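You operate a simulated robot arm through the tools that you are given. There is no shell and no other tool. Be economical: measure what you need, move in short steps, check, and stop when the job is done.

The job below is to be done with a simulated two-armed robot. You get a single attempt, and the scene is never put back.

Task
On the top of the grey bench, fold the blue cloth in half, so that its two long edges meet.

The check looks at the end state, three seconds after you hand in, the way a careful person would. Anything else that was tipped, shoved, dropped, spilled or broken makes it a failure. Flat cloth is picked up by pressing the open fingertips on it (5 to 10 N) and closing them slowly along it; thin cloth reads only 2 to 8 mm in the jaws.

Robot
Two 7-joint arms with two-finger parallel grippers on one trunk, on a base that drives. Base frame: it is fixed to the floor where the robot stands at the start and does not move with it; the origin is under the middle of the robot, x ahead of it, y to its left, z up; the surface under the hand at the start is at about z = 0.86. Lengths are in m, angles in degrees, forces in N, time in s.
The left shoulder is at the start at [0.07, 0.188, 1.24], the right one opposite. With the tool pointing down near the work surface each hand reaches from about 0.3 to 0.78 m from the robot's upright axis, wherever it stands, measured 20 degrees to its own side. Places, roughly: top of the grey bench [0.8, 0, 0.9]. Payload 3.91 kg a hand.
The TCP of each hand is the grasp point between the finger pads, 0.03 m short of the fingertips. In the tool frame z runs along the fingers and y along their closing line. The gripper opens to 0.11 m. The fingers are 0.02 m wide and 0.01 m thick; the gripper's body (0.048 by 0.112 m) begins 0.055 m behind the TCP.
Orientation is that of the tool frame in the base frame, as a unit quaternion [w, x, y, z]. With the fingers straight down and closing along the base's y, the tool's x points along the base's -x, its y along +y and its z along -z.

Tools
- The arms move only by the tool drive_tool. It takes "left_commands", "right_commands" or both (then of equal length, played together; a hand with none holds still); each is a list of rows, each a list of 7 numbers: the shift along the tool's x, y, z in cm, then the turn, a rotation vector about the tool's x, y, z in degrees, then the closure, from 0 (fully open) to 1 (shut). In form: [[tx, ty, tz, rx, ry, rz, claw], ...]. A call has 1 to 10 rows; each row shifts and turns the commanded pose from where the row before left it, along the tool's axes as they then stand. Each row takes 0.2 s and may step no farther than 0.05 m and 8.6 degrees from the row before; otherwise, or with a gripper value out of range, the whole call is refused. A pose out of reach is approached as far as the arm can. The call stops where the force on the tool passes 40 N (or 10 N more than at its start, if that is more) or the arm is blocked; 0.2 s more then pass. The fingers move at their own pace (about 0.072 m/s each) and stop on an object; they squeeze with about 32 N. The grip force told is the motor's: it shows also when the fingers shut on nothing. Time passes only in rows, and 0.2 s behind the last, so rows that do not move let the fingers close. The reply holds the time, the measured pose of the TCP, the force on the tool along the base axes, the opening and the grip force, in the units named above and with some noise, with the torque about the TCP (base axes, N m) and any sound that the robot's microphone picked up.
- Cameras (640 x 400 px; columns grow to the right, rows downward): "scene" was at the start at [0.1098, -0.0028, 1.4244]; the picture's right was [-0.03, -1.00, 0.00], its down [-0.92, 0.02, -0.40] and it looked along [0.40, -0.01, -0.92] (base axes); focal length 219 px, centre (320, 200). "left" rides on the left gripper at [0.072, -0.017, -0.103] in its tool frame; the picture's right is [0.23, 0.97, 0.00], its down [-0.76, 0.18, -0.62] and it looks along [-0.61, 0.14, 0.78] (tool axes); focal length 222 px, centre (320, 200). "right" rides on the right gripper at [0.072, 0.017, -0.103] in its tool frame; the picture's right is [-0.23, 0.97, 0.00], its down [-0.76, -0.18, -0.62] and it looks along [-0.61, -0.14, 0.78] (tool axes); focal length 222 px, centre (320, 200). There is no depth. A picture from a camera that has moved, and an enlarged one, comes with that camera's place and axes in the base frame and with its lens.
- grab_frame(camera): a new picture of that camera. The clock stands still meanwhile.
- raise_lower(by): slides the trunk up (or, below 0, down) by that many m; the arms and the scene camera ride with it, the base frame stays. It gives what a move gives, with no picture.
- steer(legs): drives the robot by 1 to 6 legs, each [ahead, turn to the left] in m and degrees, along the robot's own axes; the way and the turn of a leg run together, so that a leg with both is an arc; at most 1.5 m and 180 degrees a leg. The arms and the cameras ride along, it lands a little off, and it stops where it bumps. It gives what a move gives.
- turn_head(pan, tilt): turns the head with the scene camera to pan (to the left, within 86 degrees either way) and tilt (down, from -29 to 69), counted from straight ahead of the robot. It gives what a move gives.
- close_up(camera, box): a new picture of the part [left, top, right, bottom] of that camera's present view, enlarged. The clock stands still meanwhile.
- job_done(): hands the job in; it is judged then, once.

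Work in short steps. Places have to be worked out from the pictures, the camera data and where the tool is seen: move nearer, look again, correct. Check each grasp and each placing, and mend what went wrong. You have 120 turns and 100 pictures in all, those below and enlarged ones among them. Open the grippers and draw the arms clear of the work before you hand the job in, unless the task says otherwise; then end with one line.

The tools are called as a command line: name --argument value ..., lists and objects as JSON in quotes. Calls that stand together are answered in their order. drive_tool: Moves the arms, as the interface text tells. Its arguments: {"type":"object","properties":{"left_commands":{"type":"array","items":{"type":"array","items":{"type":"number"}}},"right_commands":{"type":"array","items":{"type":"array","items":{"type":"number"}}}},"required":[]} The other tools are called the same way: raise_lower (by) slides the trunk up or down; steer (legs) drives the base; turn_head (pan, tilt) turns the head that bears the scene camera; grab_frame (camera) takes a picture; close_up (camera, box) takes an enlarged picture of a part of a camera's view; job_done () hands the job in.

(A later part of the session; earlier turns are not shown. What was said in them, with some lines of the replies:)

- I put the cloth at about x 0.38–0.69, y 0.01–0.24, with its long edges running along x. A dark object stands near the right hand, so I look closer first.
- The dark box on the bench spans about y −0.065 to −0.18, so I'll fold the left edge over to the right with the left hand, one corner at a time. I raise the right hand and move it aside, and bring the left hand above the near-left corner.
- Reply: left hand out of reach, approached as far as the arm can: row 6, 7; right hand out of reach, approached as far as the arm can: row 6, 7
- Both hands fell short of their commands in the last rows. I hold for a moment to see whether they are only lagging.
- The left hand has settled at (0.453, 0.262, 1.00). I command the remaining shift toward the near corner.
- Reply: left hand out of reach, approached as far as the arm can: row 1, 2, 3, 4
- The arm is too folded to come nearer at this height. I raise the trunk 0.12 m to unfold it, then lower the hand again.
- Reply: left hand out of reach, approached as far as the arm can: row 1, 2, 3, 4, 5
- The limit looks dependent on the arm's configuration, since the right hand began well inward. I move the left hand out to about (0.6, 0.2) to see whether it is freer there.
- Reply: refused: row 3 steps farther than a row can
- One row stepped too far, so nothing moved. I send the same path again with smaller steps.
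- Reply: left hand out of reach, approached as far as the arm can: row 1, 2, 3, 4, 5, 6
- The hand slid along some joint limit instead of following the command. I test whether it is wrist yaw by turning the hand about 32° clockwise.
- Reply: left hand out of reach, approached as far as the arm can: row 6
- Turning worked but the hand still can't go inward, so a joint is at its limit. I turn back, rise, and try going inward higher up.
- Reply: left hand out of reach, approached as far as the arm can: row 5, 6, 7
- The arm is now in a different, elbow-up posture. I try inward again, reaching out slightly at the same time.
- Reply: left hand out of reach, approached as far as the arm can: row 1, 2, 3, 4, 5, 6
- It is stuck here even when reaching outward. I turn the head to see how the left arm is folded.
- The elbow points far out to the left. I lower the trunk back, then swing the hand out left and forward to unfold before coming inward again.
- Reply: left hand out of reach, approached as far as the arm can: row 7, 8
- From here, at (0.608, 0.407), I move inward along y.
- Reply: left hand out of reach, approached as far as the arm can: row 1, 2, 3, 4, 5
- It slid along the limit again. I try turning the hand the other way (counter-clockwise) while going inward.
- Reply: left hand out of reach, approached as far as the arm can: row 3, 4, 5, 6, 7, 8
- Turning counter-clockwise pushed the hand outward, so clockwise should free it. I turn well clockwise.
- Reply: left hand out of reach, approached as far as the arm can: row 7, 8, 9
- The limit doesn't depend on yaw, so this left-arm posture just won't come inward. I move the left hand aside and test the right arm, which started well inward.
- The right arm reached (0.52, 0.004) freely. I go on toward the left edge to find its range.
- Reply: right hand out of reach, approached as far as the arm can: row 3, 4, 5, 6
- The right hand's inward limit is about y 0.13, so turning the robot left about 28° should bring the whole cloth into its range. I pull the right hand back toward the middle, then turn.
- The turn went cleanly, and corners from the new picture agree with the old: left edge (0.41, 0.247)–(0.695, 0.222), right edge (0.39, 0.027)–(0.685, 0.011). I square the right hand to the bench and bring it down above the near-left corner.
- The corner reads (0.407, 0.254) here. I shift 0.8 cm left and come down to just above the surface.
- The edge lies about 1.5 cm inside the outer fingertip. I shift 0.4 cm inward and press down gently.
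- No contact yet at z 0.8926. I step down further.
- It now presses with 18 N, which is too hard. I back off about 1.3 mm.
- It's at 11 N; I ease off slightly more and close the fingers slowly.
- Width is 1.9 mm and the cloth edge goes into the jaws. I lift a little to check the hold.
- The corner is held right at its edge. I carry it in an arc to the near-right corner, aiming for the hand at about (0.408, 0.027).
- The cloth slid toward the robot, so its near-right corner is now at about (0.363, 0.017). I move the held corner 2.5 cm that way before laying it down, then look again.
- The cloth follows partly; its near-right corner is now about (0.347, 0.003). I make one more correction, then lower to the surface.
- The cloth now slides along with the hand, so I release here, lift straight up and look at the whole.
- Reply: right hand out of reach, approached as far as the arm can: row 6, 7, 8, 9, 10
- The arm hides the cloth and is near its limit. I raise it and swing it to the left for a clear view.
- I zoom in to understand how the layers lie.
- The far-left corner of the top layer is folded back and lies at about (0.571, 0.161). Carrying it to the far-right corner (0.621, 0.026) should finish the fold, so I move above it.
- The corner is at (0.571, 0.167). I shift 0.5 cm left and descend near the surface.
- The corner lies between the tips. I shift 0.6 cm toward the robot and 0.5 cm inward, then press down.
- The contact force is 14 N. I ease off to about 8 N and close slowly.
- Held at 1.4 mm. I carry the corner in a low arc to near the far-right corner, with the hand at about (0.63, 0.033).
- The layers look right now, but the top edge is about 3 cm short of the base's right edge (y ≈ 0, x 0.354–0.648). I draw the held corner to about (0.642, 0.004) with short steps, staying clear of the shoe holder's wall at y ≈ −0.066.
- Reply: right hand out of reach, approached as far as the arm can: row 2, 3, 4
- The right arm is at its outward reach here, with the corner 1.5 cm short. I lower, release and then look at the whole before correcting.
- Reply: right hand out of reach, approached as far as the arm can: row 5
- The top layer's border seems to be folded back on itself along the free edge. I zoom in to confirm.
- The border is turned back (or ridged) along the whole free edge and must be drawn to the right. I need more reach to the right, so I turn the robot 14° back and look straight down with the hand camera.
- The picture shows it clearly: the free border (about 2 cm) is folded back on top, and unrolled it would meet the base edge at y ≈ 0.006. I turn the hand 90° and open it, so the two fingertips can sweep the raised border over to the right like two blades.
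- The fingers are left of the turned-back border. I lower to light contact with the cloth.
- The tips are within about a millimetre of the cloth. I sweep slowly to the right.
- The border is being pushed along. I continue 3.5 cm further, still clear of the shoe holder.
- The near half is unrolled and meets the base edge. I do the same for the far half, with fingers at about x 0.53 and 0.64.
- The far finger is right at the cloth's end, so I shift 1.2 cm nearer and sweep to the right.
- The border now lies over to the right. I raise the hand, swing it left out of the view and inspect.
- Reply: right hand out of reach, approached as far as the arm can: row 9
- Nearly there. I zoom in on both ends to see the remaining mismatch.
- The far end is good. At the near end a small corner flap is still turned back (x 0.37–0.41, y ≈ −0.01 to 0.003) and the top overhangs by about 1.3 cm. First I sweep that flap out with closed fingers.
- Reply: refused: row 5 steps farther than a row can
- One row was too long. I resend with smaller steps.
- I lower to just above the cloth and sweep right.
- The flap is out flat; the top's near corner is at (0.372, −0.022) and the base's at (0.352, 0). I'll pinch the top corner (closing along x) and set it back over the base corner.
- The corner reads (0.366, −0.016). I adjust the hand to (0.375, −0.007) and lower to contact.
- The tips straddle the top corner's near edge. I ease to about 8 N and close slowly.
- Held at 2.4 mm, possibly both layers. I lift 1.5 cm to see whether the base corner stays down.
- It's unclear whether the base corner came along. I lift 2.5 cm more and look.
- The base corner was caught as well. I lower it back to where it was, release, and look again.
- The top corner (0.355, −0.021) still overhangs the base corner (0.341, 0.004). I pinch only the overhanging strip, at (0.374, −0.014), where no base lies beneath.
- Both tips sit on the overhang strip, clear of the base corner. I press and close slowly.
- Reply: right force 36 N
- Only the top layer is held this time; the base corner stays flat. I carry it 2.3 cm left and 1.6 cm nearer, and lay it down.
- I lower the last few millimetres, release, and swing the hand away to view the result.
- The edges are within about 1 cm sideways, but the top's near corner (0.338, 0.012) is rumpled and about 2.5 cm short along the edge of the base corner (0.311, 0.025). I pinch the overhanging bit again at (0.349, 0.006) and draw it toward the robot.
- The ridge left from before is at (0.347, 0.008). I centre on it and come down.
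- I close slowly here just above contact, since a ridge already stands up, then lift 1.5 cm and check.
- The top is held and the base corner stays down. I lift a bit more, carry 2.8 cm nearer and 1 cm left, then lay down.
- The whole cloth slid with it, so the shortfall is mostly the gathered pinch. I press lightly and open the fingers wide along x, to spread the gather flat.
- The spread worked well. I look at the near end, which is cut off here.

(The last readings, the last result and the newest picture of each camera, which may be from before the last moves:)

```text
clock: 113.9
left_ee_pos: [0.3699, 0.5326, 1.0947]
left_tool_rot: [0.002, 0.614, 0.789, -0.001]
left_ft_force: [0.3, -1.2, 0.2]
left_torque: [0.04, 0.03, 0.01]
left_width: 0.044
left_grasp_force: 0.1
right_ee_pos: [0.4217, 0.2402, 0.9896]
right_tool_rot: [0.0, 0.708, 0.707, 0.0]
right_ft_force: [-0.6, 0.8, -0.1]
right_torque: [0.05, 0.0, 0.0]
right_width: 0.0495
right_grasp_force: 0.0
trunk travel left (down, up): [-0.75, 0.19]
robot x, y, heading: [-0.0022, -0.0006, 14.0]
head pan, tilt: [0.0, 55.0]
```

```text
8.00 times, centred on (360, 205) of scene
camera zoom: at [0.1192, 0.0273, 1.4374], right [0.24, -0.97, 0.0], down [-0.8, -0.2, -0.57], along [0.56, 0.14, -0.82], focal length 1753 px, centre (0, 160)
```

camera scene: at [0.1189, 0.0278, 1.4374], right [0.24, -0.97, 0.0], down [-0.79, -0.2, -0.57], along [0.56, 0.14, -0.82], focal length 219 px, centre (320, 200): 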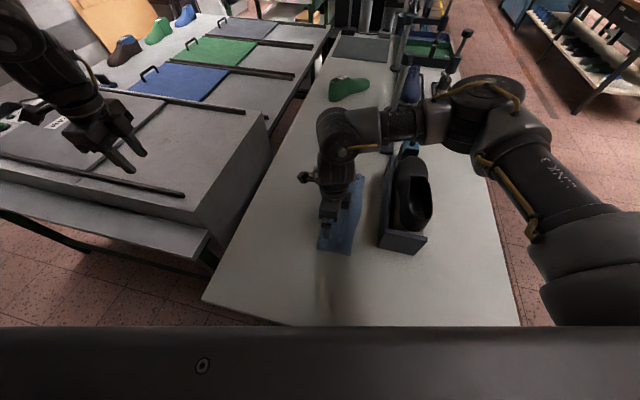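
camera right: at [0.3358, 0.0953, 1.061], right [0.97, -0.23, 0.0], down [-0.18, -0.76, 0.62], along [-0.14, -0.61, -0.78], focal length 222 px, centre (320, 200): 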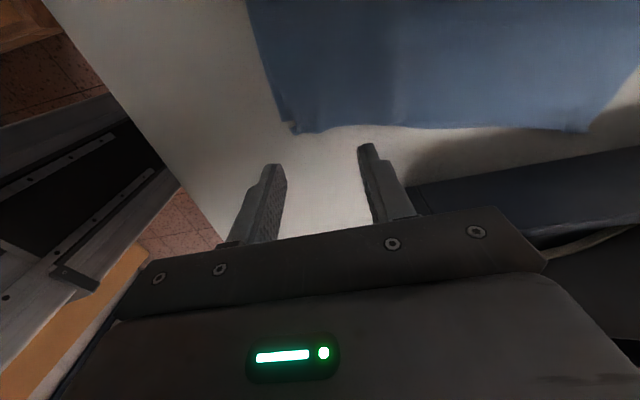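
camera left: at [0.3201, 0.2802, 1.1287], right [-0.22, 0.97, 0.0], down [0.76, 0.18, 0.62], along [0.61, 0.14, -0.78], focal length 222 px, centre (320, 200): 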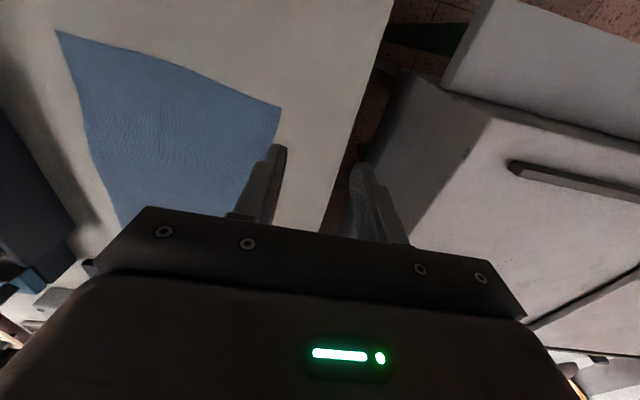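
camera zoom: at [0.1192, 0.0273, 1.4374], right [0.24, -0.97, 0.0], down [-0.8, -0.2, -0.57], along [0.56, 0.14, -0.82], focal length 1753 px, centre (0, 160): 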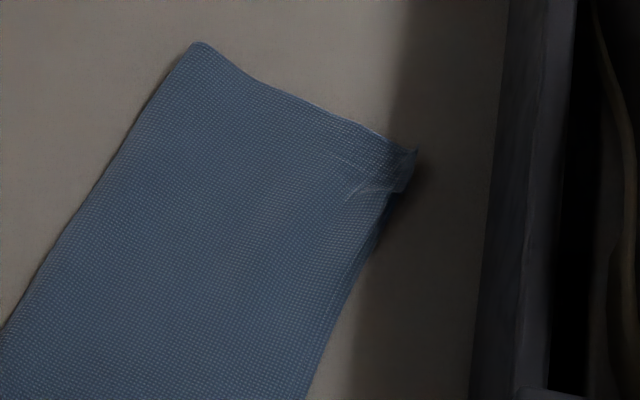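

The long edges now meet within about 1 cm and the cloth lies folded flat. I open both grippers and raise the hands clear.

drive_tool --right_commands '[[0, 0, -4, 0, 0, 0, 0.3], [0, 0, -4, 0, 0, 0, 0], [0, 0, -3, 0, 0, 0, 0], [0, 0, 0, 0, 0, 0, 0]]' --left_commands '[[0, 0, -1, 0, 0, 0, 0.3], [0, 0, -1, 0, 0, 0, 0], [0, 0, -1, 0, 0, 0, 0], [0, 0, 0, 0, 0, 0, 0]]'

grab_frame --camera "scene"

```text
clock: 114.9
left_ee_pos: [0.3713, 0.5322, 1.1239]
left_tool_rot: [0.002, 0.614, 0.789, -0.001]
left_ft_force: [1.2, 0.3, 0.2]
left_torque: [0.0, 0.02, 0.0]
left_width: 0.1101
left_grasp_force: 0.1
right_ee_pos: [0.4198, 0.2396, 1.0996]
right_tool_rot: [0.001, 0.707, 0.707, 0.0]
right_ft_force: [0.1, -0.7, 0.3]
right_torque: [0.01, 0.03, 0.0]
right_width: 0.1099
right_grasp_force: 0.0
trunk travel left (down, up): [-0.75, 0.19]
robot x, y, heading: [-0.004, -0.0033, 14.1]
head pan, tilt: [0.0, 55.0]
```

```text
19 pictures are left
camera scene: at [0.1195, 0.0288, 1.4373], right [0.24, -0.97, 0.0], down [-0.8, -0.2, -0.57], along [0.56, 0.14, -0.82], focal length 219 px, centre (320, 200)
```

scene: 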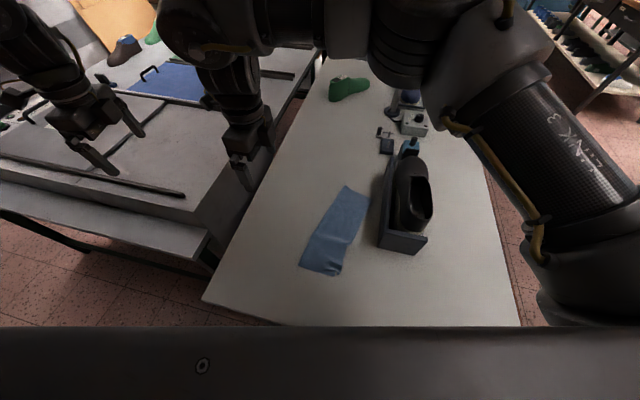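

The cloth is folded, nothing else has moved, and both hands are open and clear. I hand in.

job_done

```text
The job is handed in.
```

The blue cloth is folded in half on the grey bench, its long edges meeting to within about 1 cm, with one small buckle left along the edge; nothing else on the bench was disturbed.
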